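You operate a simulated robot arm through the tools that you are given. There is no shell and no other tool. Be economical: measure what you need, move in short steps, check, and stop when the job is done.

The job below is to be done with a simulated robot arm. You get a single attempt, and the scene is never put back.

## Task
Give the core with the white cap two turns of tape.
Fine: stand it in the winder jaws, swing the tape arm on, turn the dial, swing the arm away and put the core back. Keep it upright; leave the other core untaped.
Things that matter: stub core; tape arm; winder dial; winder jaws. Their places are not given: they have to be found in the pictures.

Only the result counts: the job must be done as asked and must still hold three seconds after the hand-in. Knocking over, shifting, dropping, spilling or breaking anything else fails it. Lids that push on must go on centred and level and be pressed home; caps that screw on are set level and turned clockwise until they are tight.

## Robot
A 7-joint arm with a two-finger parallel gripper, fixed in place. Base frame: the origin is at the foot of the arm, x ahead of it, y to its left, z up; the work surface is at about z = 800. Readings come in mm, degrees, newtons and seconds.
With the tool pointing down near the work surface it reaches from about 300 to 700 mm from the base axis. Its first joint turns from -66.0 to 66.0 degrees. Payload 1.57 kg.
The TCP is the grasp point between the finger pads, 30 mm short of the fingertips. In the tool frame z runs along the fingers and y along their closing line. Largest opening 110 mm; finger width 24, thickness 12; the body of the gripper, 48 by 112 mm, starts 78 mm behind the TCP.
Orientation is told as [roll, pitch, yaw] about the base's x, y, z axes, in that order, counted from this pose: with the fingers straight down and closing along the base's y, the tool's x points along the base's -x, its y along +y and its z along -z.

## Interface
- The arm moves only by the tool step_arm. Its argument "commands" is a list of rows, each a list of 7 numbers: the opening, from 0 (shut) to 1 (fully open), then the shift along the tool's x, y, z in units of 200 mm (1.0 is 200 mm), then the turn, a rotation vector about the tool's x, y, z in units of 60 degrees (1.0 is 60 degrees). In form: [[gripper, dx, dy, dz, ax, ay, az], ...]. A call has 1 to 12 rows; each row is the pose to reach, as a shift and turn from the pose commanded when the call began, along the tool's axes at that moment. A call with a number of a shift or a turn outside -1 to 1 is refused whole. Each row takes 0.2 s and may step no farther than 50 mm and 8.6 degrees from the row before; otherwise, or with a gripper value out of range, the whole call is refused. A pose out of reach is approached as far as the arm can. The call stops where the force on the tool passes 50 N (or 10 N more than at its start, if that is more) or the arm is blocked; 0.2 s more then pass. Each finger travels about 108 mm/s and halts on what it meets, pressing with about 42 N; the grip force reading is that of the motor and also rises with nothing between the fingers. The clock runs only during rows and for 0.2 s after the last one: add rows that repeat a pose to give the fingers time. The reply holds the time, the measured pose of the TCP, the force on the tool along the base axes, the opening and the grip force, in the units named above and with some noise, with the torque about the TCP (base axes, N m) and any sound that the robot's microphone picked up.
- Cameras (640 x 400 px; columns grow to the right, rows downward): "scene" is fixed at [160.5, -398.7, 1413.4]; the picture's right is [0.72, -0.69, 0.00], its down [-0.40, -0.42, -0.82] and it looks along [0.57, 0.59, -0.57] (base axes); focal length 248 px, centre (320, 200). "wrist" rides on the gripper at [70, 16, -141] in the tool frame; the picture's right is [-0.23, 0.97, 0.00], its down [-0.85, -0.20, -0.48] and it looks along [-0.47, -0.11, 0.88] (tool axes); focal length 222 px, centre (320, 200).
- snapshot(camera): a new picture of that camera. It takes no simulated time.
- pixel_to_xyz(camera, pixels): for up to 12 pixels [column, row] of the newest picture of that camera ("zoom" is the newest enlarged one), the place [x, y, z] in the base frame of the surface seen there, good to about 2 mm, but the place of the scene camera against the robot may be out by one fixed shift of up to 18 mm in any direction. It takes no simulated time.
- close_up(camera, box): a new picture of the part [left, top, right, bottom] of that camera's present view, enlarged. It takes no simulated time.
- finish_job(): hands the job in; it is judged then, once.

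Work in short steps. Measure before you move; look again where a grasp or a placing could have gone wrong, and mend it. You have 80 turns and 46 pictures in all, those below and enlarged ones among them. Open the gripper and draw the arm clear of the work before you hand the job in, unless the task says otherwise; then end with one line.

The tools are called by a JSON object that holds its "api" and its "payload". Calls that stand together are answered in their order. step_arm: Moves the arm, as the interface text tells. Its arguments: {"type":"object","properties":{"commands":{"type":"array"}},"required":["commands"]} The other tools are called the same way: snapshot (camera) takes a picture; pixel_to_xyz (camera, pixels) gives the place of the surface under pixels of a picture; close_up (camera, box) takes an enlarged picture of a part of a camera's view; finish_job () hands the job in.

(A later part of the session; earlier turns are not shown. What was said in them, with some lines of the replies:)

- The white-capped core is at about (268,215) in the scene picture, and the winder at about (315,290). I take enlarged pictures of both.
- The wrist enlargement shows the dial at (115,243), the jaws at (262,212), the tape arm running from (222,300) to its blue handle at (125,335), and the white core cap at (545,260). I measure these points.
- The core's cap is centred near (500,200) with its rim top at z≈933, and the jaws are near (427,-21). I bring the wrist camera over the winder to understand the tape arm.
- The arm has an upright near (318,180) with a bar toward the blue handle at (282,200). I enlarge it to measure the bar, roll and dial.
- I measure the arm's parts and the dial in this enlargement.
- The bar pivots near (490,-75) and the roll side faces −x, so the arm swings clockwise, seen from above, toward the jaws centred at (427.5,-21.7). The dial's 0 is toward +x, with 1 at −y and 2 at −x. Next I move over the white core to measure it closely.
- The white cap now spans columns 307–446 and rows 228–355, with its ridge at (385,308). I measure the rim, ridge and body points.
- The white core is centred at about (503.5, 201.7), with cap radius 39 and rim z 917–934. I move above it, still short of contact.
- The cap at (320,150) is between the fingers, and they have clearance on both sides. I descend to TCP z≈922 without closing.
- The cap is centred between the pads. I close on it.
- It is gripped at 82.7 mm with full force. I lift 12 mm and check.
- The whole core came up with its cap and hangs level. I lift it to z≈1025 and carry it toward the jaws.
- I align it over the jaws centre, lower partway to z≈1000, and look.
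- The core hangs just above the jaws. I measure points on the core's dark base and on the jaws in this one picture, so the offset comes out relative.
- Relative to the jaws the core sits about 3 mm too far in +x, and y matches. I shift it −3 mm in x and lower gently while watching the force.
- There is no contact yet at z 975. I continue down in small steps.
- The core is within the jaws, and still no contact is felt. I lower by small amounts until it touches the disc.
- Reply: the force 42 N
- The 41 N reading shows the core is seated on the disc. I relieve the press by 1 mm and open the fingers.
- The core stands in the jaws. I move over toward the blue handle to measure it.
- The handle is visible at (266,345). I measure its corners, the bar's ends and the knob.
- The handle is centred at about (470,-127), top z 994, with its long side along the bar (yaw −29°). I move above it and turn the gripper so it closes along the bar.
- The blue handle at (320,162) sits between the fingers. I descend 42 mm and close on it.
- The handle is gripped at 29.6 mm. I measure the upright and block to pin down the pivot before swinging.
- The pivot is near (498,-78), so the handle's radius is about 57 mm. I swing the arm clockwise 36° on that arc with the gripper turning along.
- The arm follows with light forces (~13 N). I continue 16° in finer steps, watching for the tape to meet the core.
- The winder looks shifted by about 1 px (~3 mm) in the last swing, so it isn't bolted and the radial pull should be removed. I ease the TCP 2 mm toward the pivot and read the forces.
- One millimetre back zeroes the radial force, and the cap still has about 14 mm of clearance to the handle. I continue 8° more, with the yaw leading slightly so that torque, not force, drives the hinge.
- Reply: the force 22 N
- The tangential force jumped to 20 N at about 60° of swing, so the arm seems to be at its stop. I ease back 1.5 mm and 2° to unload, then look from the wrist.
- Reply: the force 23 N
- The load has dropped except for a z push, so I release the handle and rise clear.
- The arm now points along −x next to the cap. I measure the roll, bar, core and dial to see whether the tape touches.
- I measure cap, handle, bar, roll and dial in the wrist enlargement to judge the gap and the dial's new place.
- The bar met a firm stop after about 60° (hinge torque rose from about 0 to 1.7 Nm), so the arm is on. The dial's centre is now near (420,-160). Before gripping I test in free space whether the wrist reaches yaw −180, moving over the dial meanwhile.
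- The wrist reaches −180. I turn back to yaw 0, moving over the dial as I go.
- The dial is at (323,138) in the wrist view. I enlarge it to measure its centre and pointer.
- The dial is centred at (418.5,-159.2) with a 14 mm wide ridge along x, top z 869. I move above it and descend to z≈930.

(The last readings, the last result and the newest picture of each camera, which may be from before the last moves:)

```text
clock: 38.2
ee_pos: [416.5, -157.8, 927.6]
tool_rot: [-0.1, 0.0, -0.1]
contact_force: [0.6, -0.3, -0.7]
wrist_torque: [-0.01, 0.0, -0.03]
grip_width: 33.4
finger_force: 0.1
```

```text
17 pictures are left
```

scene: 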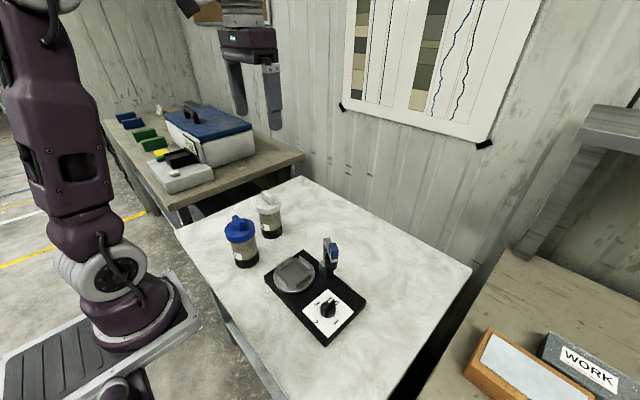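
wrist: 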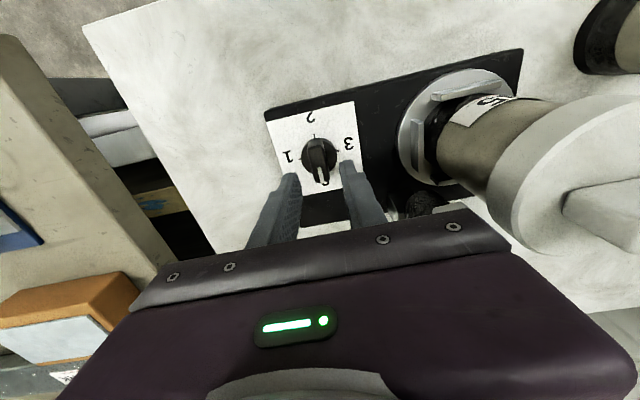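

The knob at (318,158) is centred between the fingers. I descend to z≈880 and close gently.

{"api": "step_arm", "payload": {"commands": [[0.3, 0, 0, 0.1, 0, 0, 0], [0.3, 0, 0, 0.2, 0, 0, 0], [0.3, 0, 0, 0.235, 0, 0, 0], [0.3, 0, 0, 0.235, 0, 0, 0]]}}

{"api": "step_arm", "payload": {"commands": [[0.2, 0, 0, 0, 0, 0, 0], [0.1, 0, 0, 0, 0, 0, 0], [0.05, 0, 0, 0, 0, 0, 0]]}}

```text
clock: 39.2
ee_pos: [417.6, -159.0, 879.9]
tool_rot: [0.0, 0.0, -0.2]
contact_force: [-0.1, -0.2, -0.2]
wrist_torque: [0.01, 0.02, -0.02]
grip_width: 33.2
finger_force: 0.1
```

```text
clock: 40.0
ee_pos: [417.2, -160.0, 880.1]
tool_rot: [0.1, 0.0, -0.2]
contact_force: [0.8, -8.9, -0.1]
wrist_torque: [-0.15, -0.1, -0.66]
grip_width: 15.7
finger_force: 31.8
```

The ridge is gripped at 15.7 mm. I relax the 9 N side load by 1 mm and turn the dial clockwise 60°, from 0 toward 1.

{"api": "step_arm", "payload": {"commands": [[0.05, 0, -0.004, 0, 0, 0, 0.06], [0.05, 0, -0.004, 0, 0, 0, 0.18], [0.05, 0, -0.004, 0, 0, 0, 0.3], [0.05, 0, -0.004, 0, 0, 0, 0.42], [0.05, 0, -0.004, 0, 0, 0, 0.54], [0.05, 0, -0.004, 0, 0, 0, 0.66], [0.05, 0, -0.004, 0, 0, 0, 0.78], [0.05, 0, -0.004, 0, 0, 0, 0.9], [0.05, 0, -0.004, 0, 0, 0, 1.0], [0.05, 0, -0.004, 0, 0, 0, 1.0]]}}

{"api": "close_up", "payload": {"camera": "scene", "box": [250, 200, 380, 350]}}

```text
clock: 42.2
ee_pos: [418.6, -159.0, 880.2]
tool_rot: [0.1, -0.2, -60.2]
contact_force: [-5.0, -7.3, 5.4]
wrist_torque: [-0.17, 0.05, -0.05]
grip_width: 15.9
finger_force: 31.3
```

```text
2.67 times, centred on (315, 275) of scene
```

zoom: 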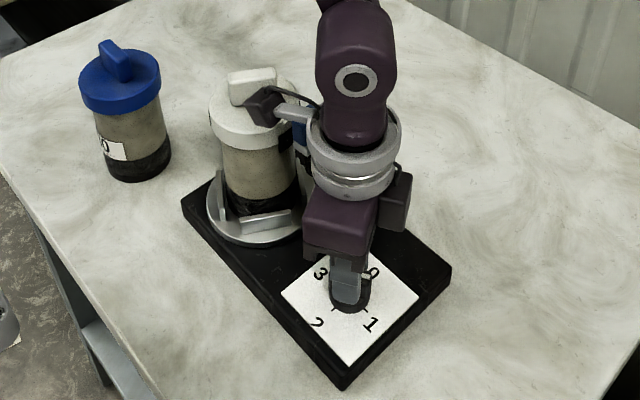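

The disc and core turn along with the dial, so it is working. I carry on 60° more to 120°, nudging the centre by 1 mm to cut the side load.

{"api": "step_arm", "payload": {"commands": [[0.05, -0.002, -0.004, 0, 0, 0, 0.1], [0.05, -0.002, -0.004, 0, 0, 0, 0.2], [0.05, -0.002, -0.004, 0, 0, 0, 0.3], [0.05, -0.002, -0.004, 0, 0, 0, 0.4], [0.05, -0.002, -0.004, 0, 0, 0, 0.5], [0.05, -0.002, -0.004, 0, 0, 0, 0.5]]}}

{"api": "step_arm", "payload": {"commands": [[0.05, 0, 0, 0, 0, 0, 0.1], [0.05, 0, 0, 0, 0, 0, 0.2], [0.05, 0, 0, 0, 0, 0, 0.3], [0.05, 0, 0, 0, 0, 0, 0.4], [0.05, 0, 0, 0, 0, 0, 0.5], [0.05, 0, 0, 0, 0, 0, 0.5]]}}

{"api": "close_up", "payload": {"camera": "scene", "box": [250, 200, 380, 350]}}

```text
clock: 43.6
ee_pos: [418.3, -160.4, 881.0]
tool_rot: [0.1, 0.1, -90.1]
contact_force: [3.6, 5.8, 0.6]
wrist_torque: [0.04, -0.18, -0.04]
grip_width: 16.1
finger_force: 31.1
```

```text
clock: 45.0
ee_pos: [419.0, -159.6, 880.9]
tool_rot: [0.1, 0.0, -120.0]
contact_force: [2.5, 8.0, 0.1]
wrist_torque: [0.26, -0.09, -0.04]
grip_width: 15.9
finger_force: 31.2
```

```text
2.67 times, centred on (315, 275) of scene
```

zoom: 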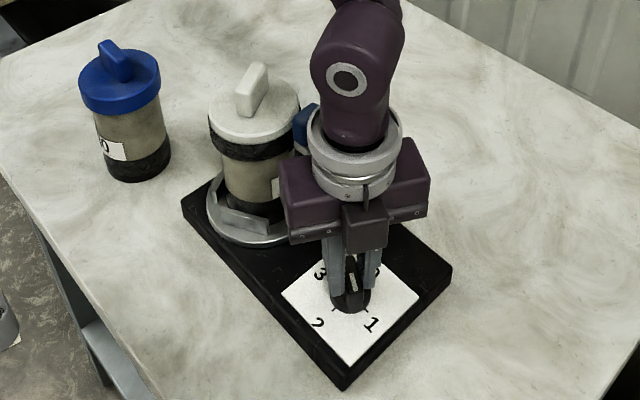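

Black tape now shows on the core below the cap at (250,148), so the arm is on. I check the knob's pointer up close.

{"api": "close_up", "payload": {"camera": "scene", "box": [295, 280, 345, 345]}}

```text
6.15 times, centred on (320, 312) of scene
```

zoom: 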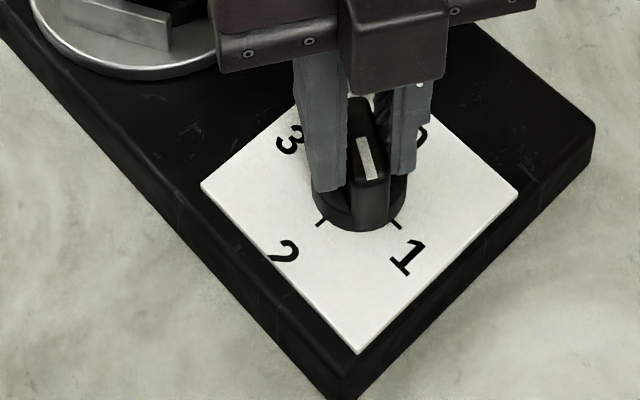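

The pointer is between 1 and 2, as expected. I turn the last 60°, to 2.

{"api": "step_arm", "payload": {"commands": [[0.05, 0, 0, 0, 0, 0, 0.1], [0.05, 0, 0, 0, 0, 0, 0.2], [0.05, 0, 0, 0, 0, 0, 0.3], [0.05, 0, 0, 0, 0, 0, 0.4], [0.05, 0, 0, 0, 0, 0, 0.5], [0.05, 0, 0, 0, 0, 0, 0.6], [0.05, 0, 0, 0, 0, 0, 0.7], [0.05, 0, 0, 0, 0, 0, 0.8], [0.05, 0, 0, 0, 0, 0, 0.9], [0.05, 0, 0, 0, 0, 0, 1.0], [0.05, 0, 0, 0, 0, 0, 1.0]]}}

{"api": "close_up", "payload": {"camera": "scene", "box": [260, 220, 370, 350]}}

```text
clock: 47.4
ee_pos: [418.0, -159.2, 881.0]
tool_rot: [-0.1, 0.0, 179.8]
contact_force: [2.7, 12.3, 0.4]
wrist_torque: [0.18, -0.37, -0.07]
grip_width: 15.7
finger_force: 31.6
```

```text
3.08 times, centred on (315, 285) of scene
```

zoom: 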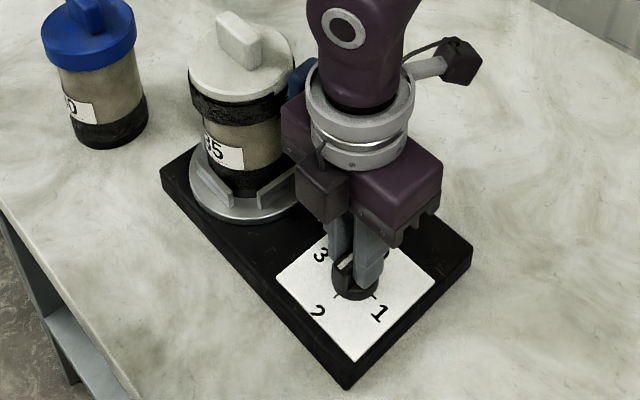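

The label "35" is back where it started, so two full turns are wound. I unload the side force, release the knob and rise straight up.

{"api": "step_arm", "payload": {"commands": [[0.05, 0, -0.006, 0, 0, 0, 0], [0.2, 0, -0.006, 0, 0, 0, 0], [0.3, 0, -0.006, 0, 0, 0, 0], [0.3, 0, -0.006, 0, 0, 0, 0]]}}

{"api": "step_arm", "payload": {"commands": [[0.3, 0, 0, -0.2, 0, 0, 0], [0.3, 0, 0, -0.4, 0, 0, 0], [0.3, 0, 0, -0.6, 0, 0, 0], [0.3, 0, 0, -0.8, 0, 0, 0], [0.3, 0, 0, -0.95, 0, 0, 0], [0.3, 0, 0, -0.95, 0, 0, 0]]}}

{"api": "close_up", "payload": {"camera": "scene", "box": [260, 220, 370, 350]}}

```text
clock: 48.4
ee_pos: [418.3, -160.3, 880.9]
tool_rot: [0.0, 0.0, 179.9]
contact_force: [0.4, 0.2, 0.5]
wrist_torque: [0.0, -0.04, -0.01]
grip_width: 33.1
finger_force: 0.1
```

```text
clock: 49.8
ee_pos: [416.5, -161.1, 1069.8]
tool_rot: [0.0, 0.0, 179.8]
contact_force: [0.4, 0.9, -0.3]
wrist_torque: [0.02, -0.02, 0.0]
grip_width: 32.7
finger_force: 0.1
```

```text
3.08 times, centred on (315, 285) of scene
```

zoom: 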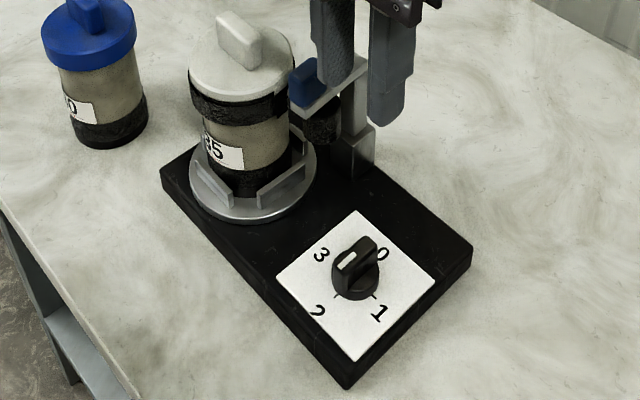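

The dial reads 2. Next I turn back to yaw −89 and move above the blue handle at about (441,-80).

{"api": "step_arm", "payload": {"commands": [[0.4, 0.02, -0.05, 0, 0, 0, -0.14], [0.45, 0.04, -0.1, 0, 0, 0, -0.28], [0.45, 0.06, -0.2, 0, 0, 0, -0.42], [0.45, 0.08, -0.3, 0, 0, 0, -0.56], [0.45, 0.1, -0.35, 0, 0, 0, -0.7], [0.45, 0.12, -0.4, 0, 0, 0, -0.84], [0.45, 0.12, -0.4, 0, 0, 0, -0.98], [0.45, 0.12, -0.4, 0, 0, 0, -1.0]]}}

{"api": "step_arm", "payload": {"commands": [[0.45, 0, 0, 0, 0, 0, -0.14], [0.45, 0, 0, 0, 0, 0, -0.28], [0.45, 0, 0, 0, 0, 0, -0.42], [0.45, 0, 0, 0, 0, 0, -0.48], [0.45, 0, 0, 0, 0, 0, -0.48]]}}

{"api": "close_up", "payload": {"camera": "wrist", "box": [220, 0, 420, 210]}}

```text
clock: 51.6
ee_pos: [442.1, -79.7, 1071.7]
tool_rot: [-0.1, 0.0, -119.9]
contact_force: [-0.6, 0.5, 0.4]
wrist_torque: [-0.02, 0.01, -0.03]
grip_width: 49.4
finger_force: 0.1
```

```text
clock: 52.8
ee_pos: [442.1, -79.0, 1071.0]
tool_rot: [0.0, 0.0, -91.1]
contact_force: [0.5, -0.8, -1.0]
wrist_torque: [0.0, -0.01, 0.05]
grip_width: 49.5
finger_force: 0.0
```

```text
1.90 times, centred on (320, 105) of wrist
```

zoom: 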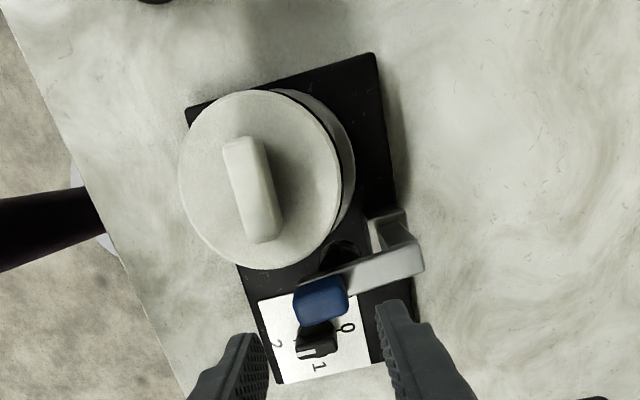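

{"api": "pixel_to_xyz", "payload": {"camera": "zoom", "pixels": [[297, 292], [340, 280], [346, 302], [303, 322], [322, 300], [410, 240], [420, 268], [182, 170], [340, 185], [245, 93], [265, 266], [230, 140]]}}

```text
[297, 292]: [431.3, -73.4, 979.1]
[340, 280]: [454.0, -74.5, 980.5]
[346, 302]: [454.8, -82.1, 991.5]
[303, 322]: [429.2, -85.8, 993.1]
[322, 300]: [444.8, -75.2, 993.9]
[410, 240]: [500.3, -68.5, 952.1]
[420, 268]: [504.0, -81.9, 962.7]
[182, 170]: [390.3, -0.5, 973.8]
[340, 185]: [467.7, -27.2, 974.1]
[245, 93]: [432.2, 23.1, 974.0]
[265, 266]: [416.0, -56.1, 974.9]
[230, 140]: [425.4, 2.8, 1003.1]
```

The handle is centred at about (442,-80) with the bar at 4.6°. I trim the yaw to −86, descend to z≈1001 and grip.

{"api": "step_arm", "payload": {"commands": [[0.45, 0.002, 0, 0.1, 0, 0, -0.085], [0.45, 0.002, 0, 0.25, 0, 0, -0.085], [0.45, 0.002, 0, 0.35, 0, 0, -0.085], [0.45, 0.002, 0, 0.35, 0, 0, -0.085], [0.3, 0.002, 0, 0.35, 0, 0, -0.085], [0.15, 0.002, 0, 0.35, 0, 0, -0.085], [0.1, 0.002, 0, 0.35, 0, 0, -0.085]]}}

```text
clock: 54.4
ee_pos: [441.2, -80.0, 1001.8]
tool_rot: [0.0, 0.1, -86.1]
contact_force: [-0.5, 0.1, -0.6]
wrist_torque: [-0.13, -0.1, 0.25]
grip_width: 29.4
finger_force: 38.7
```

The grip shows nearly zero load. I swing the arm back counterclockwise 20° about the pivot.

{"api": "step_arm", "payload": {"commands": [[0.1, -0.0195, 0.0007, 0, 0, 0, -0.0667], [0.1, -0.039, 0.0027, 0, 0, 0, -0.1333], [0.1, -0.0582, 0.0061, 0, 0, 0, -0.2], [0.1, -0.0772, 0.0108, 0, 0, 0, -0.2667], [0.1, -0.0958, 0.0169, 0, 0, 0, -0.3333], [0.1, -0.0958, 0.0169, 0, 0, 0, -0.3333]]}}

```text
clock: 55.8
ee_pos: [446.3, -97.6, 1000.9]
tool_rot: [-0.1, -0.1, -66.2]
contact_force: [-14.9, -9.5, 19.6]
wrist_torque: [-0.8, 0.08, -0.17]
grip_width: 29.7
finger_force: 39.0
```

There is about 17 N of outward radial load and 20 N upward. I shift 2 mm outward and 1 mm up and read again.

{"api": "step_arm", "payload": {"commands": [[0.1, 0, -0.005, -0.003, 0, 0, 0], [0.1, 0, -0.009, -0.005, 0, 0, 0], [0.1, 0, -0.009, -0.005, 0, 0, 0]]}}

{"api": "close_up", "payload": {"camera": "scene", "box": [260, 220, 370, 350]}}

```text
clock: 56.6
ee_pos: [445.4, -98.1, 1001.4]
tool_rot: [0.0, 0.0, -66.2]
contact_force: [2.7, -6.1, -0.2]
wrist_torque: [-0.37, -0.34, -0.35]
grip_width: 29.4
finger_force: 39.0
```

```text
3.08 times, centred on (315, 285) of scene
```

zoom: 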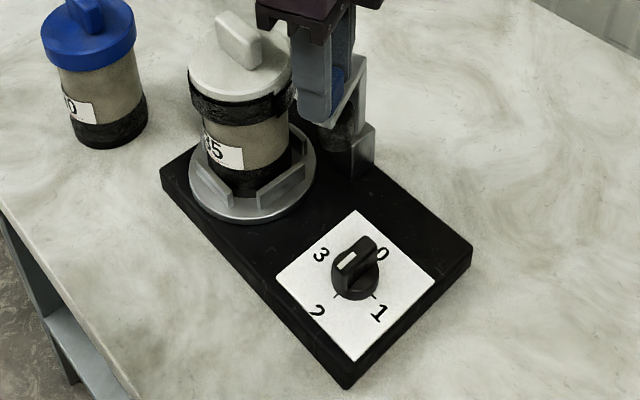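

The winder has not moved and the forces are low. I continue 16°.

{"api": "step_arm", "payload": {"commands": [[0.1, -0.02, 0.0, 0, 0, 0, -0.0667], [0.1, -0.04, 0.001, 0, 0, 0, -0.1333], [0.1, -0.0595, 0.003, 0, 0, 0, -0.2], [0.1, -0.079, 0.006, 0, 0, 0, -0.2667], [0.1, -0.079, 0.006, 0, 0, 0, -0.2667]]}}

```text
clock: 57.8
ee_pos: [452.2, -111.3, 1002.0]
tool_rot: [-0.1, 0.1, -50.0]
contact_force: [-4.0, 5.1, 0.0]
wrist_torque: [0.47, 0.23, 0.4]
grip_width: 29.5
finger_force: 39.4
```

The forces stay low. I continue 20° more to its original angle.

{"api": "step_arm", "payload": {"commands": [[0.1, -0.0195, 0.0005, 0, 0, 0, -0.0667], [0.1, -0.039, 0.002, 0, 0, 0, -0.1333], [0.1, -0.0582, 0.0052, 0, 0, 0, -0.2], [0.1, -0.0772, 0.0095, 0, 0, 0, -0.2667], [0.1, -0.092, 0.014, 0, 0, 0, -0.3167], [0.1, -0.092, 0.014, 0, 0, 0, -0.3167]]}}

{"api": "close_up", "payload": {"camera": "scene", "box": [260, 220, 370, 350]}}

```text
clock: 59.2
ee_pos: [466.4, -123.9, 1002.3]
tool_rot: [0.1, 0.0, -31.1]
contact_force: [-2.2, 10.9, 1.8]
wrist_torque: [0.25, -0.04, 0.43]
grip_width: 29.7
finger_force: 38.8
```

```text
3.08 times, centred on (315, 285) of scene
```

zoom: 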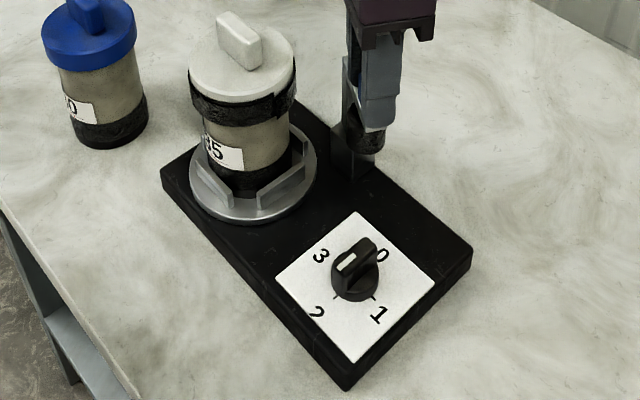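

The arm is back at its starting angle and the winder hasn't shifted. I release the handle and rise.

{"api": "step_arm", "payload": {"commands": [[0.1, 0.003, -0.003, 0, 0, 0, 0], [0.3, 0.003, -0.003, 0, 0, 0, 0], [0.5, 0.003, -0.003, 0, 0, 0, 0], [0.5, 0.003, -0.003, 0, 0, 0, 0]]}}

{"api": "step_arm", "payload": {"commands": [[0.5, 0, 0, -0.15, 0, 0, 0], [0.5, 0, 0, -0.35, 0, 0, 0], [0.5, 0, 0, -0.5, 0, 0, 0], [0.5, 0, 0, -0.5, 0, 0, -0.13], [0.5, 0, 0, -0.5, 0, 0, -0.26], [0.6, 0, 0, -0.5, 0, 0, -0.39], [0.8, 0, 0, -0.5, 0, 0, -0.518], [0.95, 0, 0, -0.5, 0, 0, -0.518], [0.95, 0, 0, -0.5, 0, 0, -0.518]]}}

```text
clock: 60.2
ee_pos: [465.6, -125.4, 1001.0]
tool_rot: [0.0, 0.0, -31.2]
contact_force: [0.5, 0.0, -0.3]
wrist_torque: [-0.04, -0.01, 0.01]
grip_width: 55.0
finger_force: 0.2
```

```text
clock: 62.2
ee_pos: [466.2, -123.7, 1101.2]
tool_rot: [0.0, 0.0, 0.0]
contact_force: [0.0, -0.5, -0.1]
wrist_torque: [-0.01, 0.03, 0.02]
grip_width: 104.6
finger_force: 0.0
```

I move toward the core and look to measure its present centre.

{"api": "step_arm", "payload": {"commands": [[0.97, 0.11, 0.17, 0, 0, 0, 0], [0.97, 0.22, 0.35, 0, 0, 0, 0], [0.97, 0.33, 0.52, 0, 0, 0, 0], [0.97, 0.33, 0.52, 0, 0, 0, 0]]}}

{"api": "close_up", "payload": {"camera": "wrist", "box": [180, 60, 420, 210]}}

```text
clock: 63.2
ee_pos: [400.4, -18.4, 1102.7]
tool_rot: [0.0, 0.0, -0.1]
contact_force: [-0.9, 1.1, -0.9]
wrist_torque: [-0.04, -0.01, -0.02]
grip_width: 106.5
finger_force: 0.0
```

```text
2.67 times, centred on (300, 135) of wrist
```

zoom: 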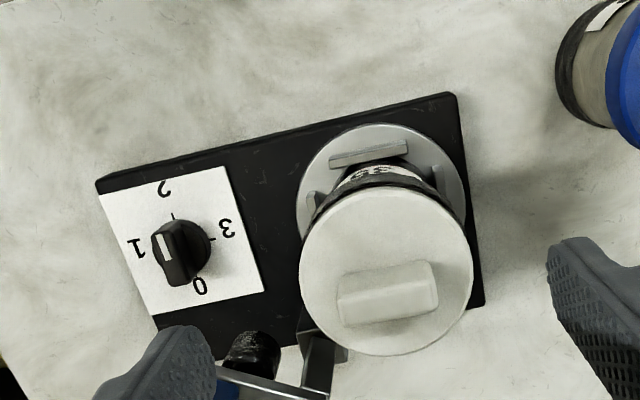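

The dial reads 2 and the core stands in the jaws. I measure the cap's rim and the ridge.

{"api": "pixel_to_xyz", "payload": {"camera": "zoom", "pixels": [[304, 275], [470, 268], [370, 192], [400, 352], [340, 292], [433, 266], [437, 305], [346, 326], [300, 360], [310, 335], [260, 345], [340, 235]]}}

```text
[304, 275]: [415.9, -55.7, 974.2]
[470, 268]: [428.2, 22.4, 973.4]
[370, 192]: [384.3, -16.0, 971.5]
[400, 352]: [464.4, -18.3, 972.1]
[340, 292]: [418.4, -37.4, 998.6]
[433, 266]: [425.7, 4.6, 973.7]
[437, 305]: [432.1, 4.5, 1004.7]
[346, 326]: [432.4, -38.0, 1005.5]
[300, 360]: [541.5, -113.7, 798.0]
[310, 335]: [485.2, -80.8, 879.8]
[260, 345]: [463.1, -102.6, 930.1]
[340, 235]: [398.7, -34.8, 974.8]
```

The cap is centred at about (425.5,-16.8), displaced about (−78,+218.4) from its original place. I move over it and descend to z≈967.

{"api": "step_arm", "payload": {"commands": [[1, -0.13, 0.01, 0, 0, 0, 0], [1, -0.13, 0.01, 0.2, 0, 0, 0], [1, -0.13, 0.01, 0.4, 0, 0, 0], [1, -0.13, 0.01, 0.5, 0, 0, 0], [1, -0.13, 0.01, 0.6, 0, 0, 0], [1, -0.13, 0.01, 0.675, 0, 0, 0], [1, -0.13, 0.01, 0.675, 0, 0, 0]]}}

{"api": "step_arm", "payload": {"commands": [[0.8, 0, 0, 0, 0, 0, 0], [0.65, 0, 0, 0, 0, 0, 0], [0.5, 0, 0, 0, 0, 0, 0], [0.5, 0, 0, 0, 0, 0, 0]]}}

```text
clock: 64.8
ee_pos: [424.0, -17.6, 965.2]
tool_rot: [0.1, 0.0, -0.2]
contact_force: [-0.5, 0.0, 0.1]
wrist_torque: [-0.03, 0.0, -0.03]
grip_width: 110.1
finger_force: 0.1
```

```text
clock: 65.8
ee_pos: [425.2, -19.3, 966.0]
tool_rot: [0.0, 0.0, -0.2]
contact_force: [0.2, -1.4, -2.0]
wrist_torque: [-0.02, 0.0, -0.01]
grip_width: 83.6
finger_force: 41.9
```

Gripped at 83.6 mm with almost no side load. I lift straight up out of the jaws to about z 1050.

{"api": "step_arm", "payload": {"commands": [[0.5, 0, 0, -0.03, 0, 0, 0], [0.5, 0, 0, -0.06, 0, 0, 0], [0.5, 0, 0, -0.12, 0, 0, 0], [0.5, 0, 0, -0.2, 0, 0, 0], [0.5, 0, 0, -0.3, 0, 0, 0], [0.5, 0, 0, -0.42, 0, 0, 0], [0.5, 0, 0, -0.42, 0, 0, 0]]}}

{"api": "close_up", "payload": {"camera": "scene", "box": [210, 190, 380, 350]}}

```text
clock: 67.4
ee_pos: [426.3, -17.6, 1053.1]
tool_rot: [0.0, 0.0, -0.1]
contact_force: [-0.2, -0.6, -5.5]
wrist_torque: [0.0, 0.0, -0.01]
grip_width: 83.1
finger_force: 42.3
```

```text
2.50 times, centred on (295, 270) of scene
```

zoom: 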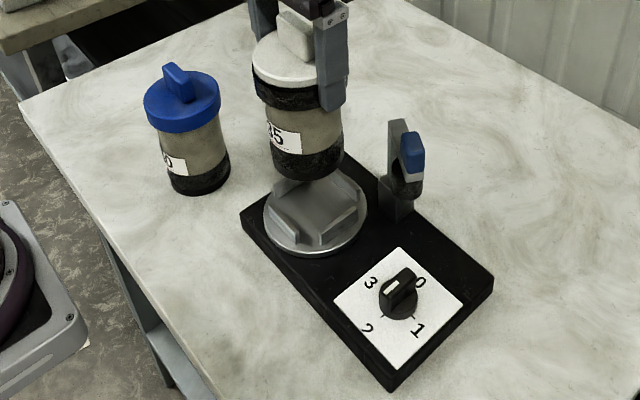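

The taped core hangs level and cleared the jaws. I carry it back by (+78, +218) in two moves.

{"api": "step_arm", "payload": {"commands": [[0.5, -0.04, 0.14, 0, 0, 0, 0], [0.5, -0.1, 0.28, 0, 0, 0, 0], [0.5, -0.16, 0.42, 0, 0, 0, 0], [0.5, -0.22, 0.56, 0, 0, 0, 0], [0.5, -0.28, 0.7, 0, 0, 0, 0], [0.5, -0.34, 0.84, 0, 0, 0, 0], [0.5, -0.39, 0.98, 0, 0, 0, 0], [0.5, -0.39, 1.0, 0, 0, 0, 0], [0.5, -0.39, 1.0, 0, 0, 0, 0]]}}

{"api": "step_arm", "payload": {"commands": [[0.5, 0, 0.05, 0, 0, 0, 0], [0.5, 0, 0.092, 0, 0, 0, 0], [0.5, 0, 0.092, 0.15, 0, 0, 0], [0.5, 0, 0.092, 0.3, 0, 0, 0], [0.5, 0, 0.092, 0.45, 0, 0, 0], [0.5, 0, 0.092, 0.55, 0, 0, 0], [0.5, 0, 0.092, 0.55, 0, 0, 0]]}}

{"api": "close_up", "payload": {"camera": "scene", "box": [210, 180, 380, 350]}}

```text
clock: 69.4
ee_pos: [505.0, 181.7, 1051.6]
tool_rot: [0.0, 0.0, -0.1]
contact_force: [1.1, 0.4, -7.1]
wrist_torque: [0.01, -0.02, 0.0]
grip_width: 83.2
finger_force: 42.2
```

```text
clock: 71.0
ee_pos: [504.4, 199.6, 938.8]
tool_rot: [0.0, 0.0, -0.1]
contact_force: [0.3, 0.9, -6.4]
wrist_torque: [-0.01, 0.0, 0.05]
grip_width: 83.0
finger_force: 41.7
```

```text
2.35 times, centred on (295, 265) of scene
```

zoom: 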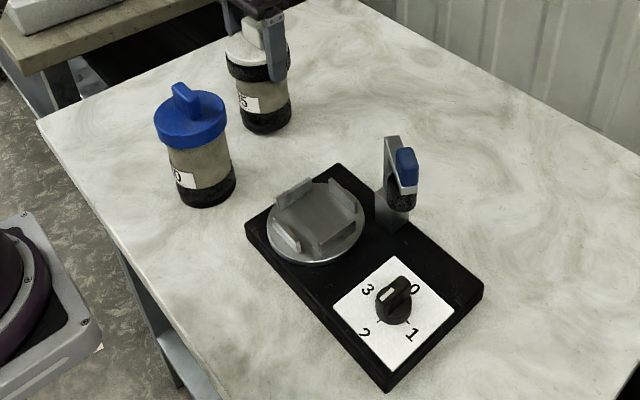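

The core is above its original spot, matching the first picture. I lower slowly until it touches, expected near z 927.

{"api": "step_arm", "payload": {"commands": [[0.5, 0, 0.005, 0.02, 0, 0, 0], [0.5, 0, 0.005, 0.04, 0, 0, 0], [0.5, 0, 0.005, 0.05, 0, 0, 0], [0.5, 0, 0.005, 0.055, 0, 0, 0]]}}

```text
clock: 72.0
ee_pos: [505.1, 200.2, 930.4]
tool_rot: [0.0, 0.0, -0.2]
contact_force: [-0.6, -1.2, -6.7]
wrist_torque: [-0.01, 0.0, 0.02]
grip_width: 83.1
finger_force: 41.9
```

No contact yet, so I go on in 1 mm steps.

{"api": "step_arm", "payload": {"commands": [[0.5, 0, 0, 0.005, 0, 0, 0], [0.5, 0, 0, 0.01, 0, 0, 0], [0.5, 0, 0, 0.013, 0, 0, 0]]}}

```text
clock: 72.8
ee_pos: [504.1, 200.5, 927.2]
tool_rot: [0.0, 0.0, -0.2]
contact_force: [-0.8, -1.2, -1.7]
wrist_torque: [-0.02, -0.02, -0.02]
grip_width: 82.9
finger_force: 42.1
```

The weight is coming off (−6.7 to −1.7 N), so the core is on the table. I press 0.4 mm more, then open and rise.

{"api": "step_arm", "payload": {"commands": [[0.5, 0, 0, 0.002, 0, 0, 0], [0.75, 0, 0, 0.002, 0, 0, 0], [1, 0, 0, 0.002, 0, 0, 0], [1, 0, 0, 0.002, 0, 0, 0]]}}

{"api": "step_arm", "payload": {"commands": [[1, 0, 0, -0.1, 0, 0, 0], [1, 0, 0, -0.3, 0, 0, 0], [1, 0, 0, -0.5, 0, 0, 0], [1, 0, 0, -0.7, 0, 0, 0], [1, 0, 0, -0.9, 0, 0, 0], [1, 0.2, 0, -0.9, 0, 0, 0], [1, 0.4, 0, -0.9, 0, 0, 0], [1, 0.4, 0, -0.9, 0, 0, 0]]}}

{"api": "close_up", "payload": {"camera": "scene", "box": [210, 180, 380, 350]}}

{"api": "snapshot", "payload": {"camera": "wrist"}}

```text
clock: 73.8
ee_pos: [504.1, 200.6, 925.9]
tool_rot: [0.0, 0.0, -0.1]
contact_force: [0.0, 0.4, -0.5]
wrist_torque: [0.01, 0.02, -0.01]
grip_width: 110.0
finger_force: 0.1
```

```text
clock: 75.6
ee_pos: [424.3, 202.0, 1107.2]
tool_rot: [0.0, -0.1, -0.2]
contact_force: [-0.4, -0.3, 0.3]
wrist_torque: [0.03, -0.06, -0.03]
grip_width: 110.1
finger_force: 0.0
```

```text
2.35 times, centred on (295, 265) of scene
```

zoom: 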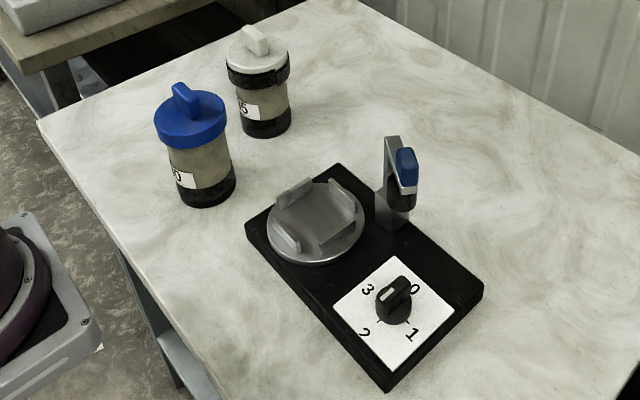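

```text
4 pictures are left
```

wrist: 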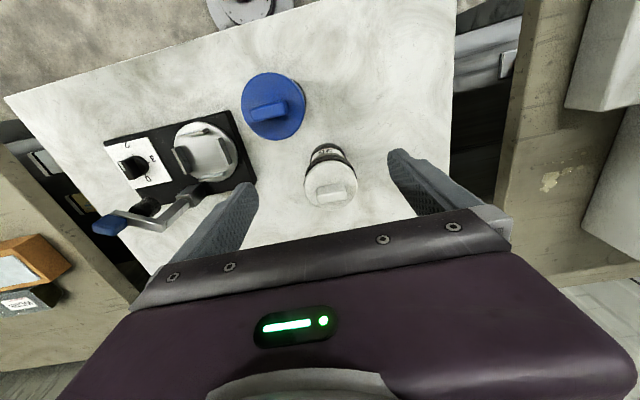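

The white-capped core stands upright at its original place with its tape on. The tape arm is away, the dial reads 2, the blue core is untouched and the gripper is open and clear, so I hand in.

{"api": "finish_job", "payload": {}}

```text
The job is handed in.
```

I gave the white-capped core two turns of tape and put it back upright in its place; the tape arm is swung away and the blue core is untaped, though the winder base slid a few millimetres while I swung the arm on.
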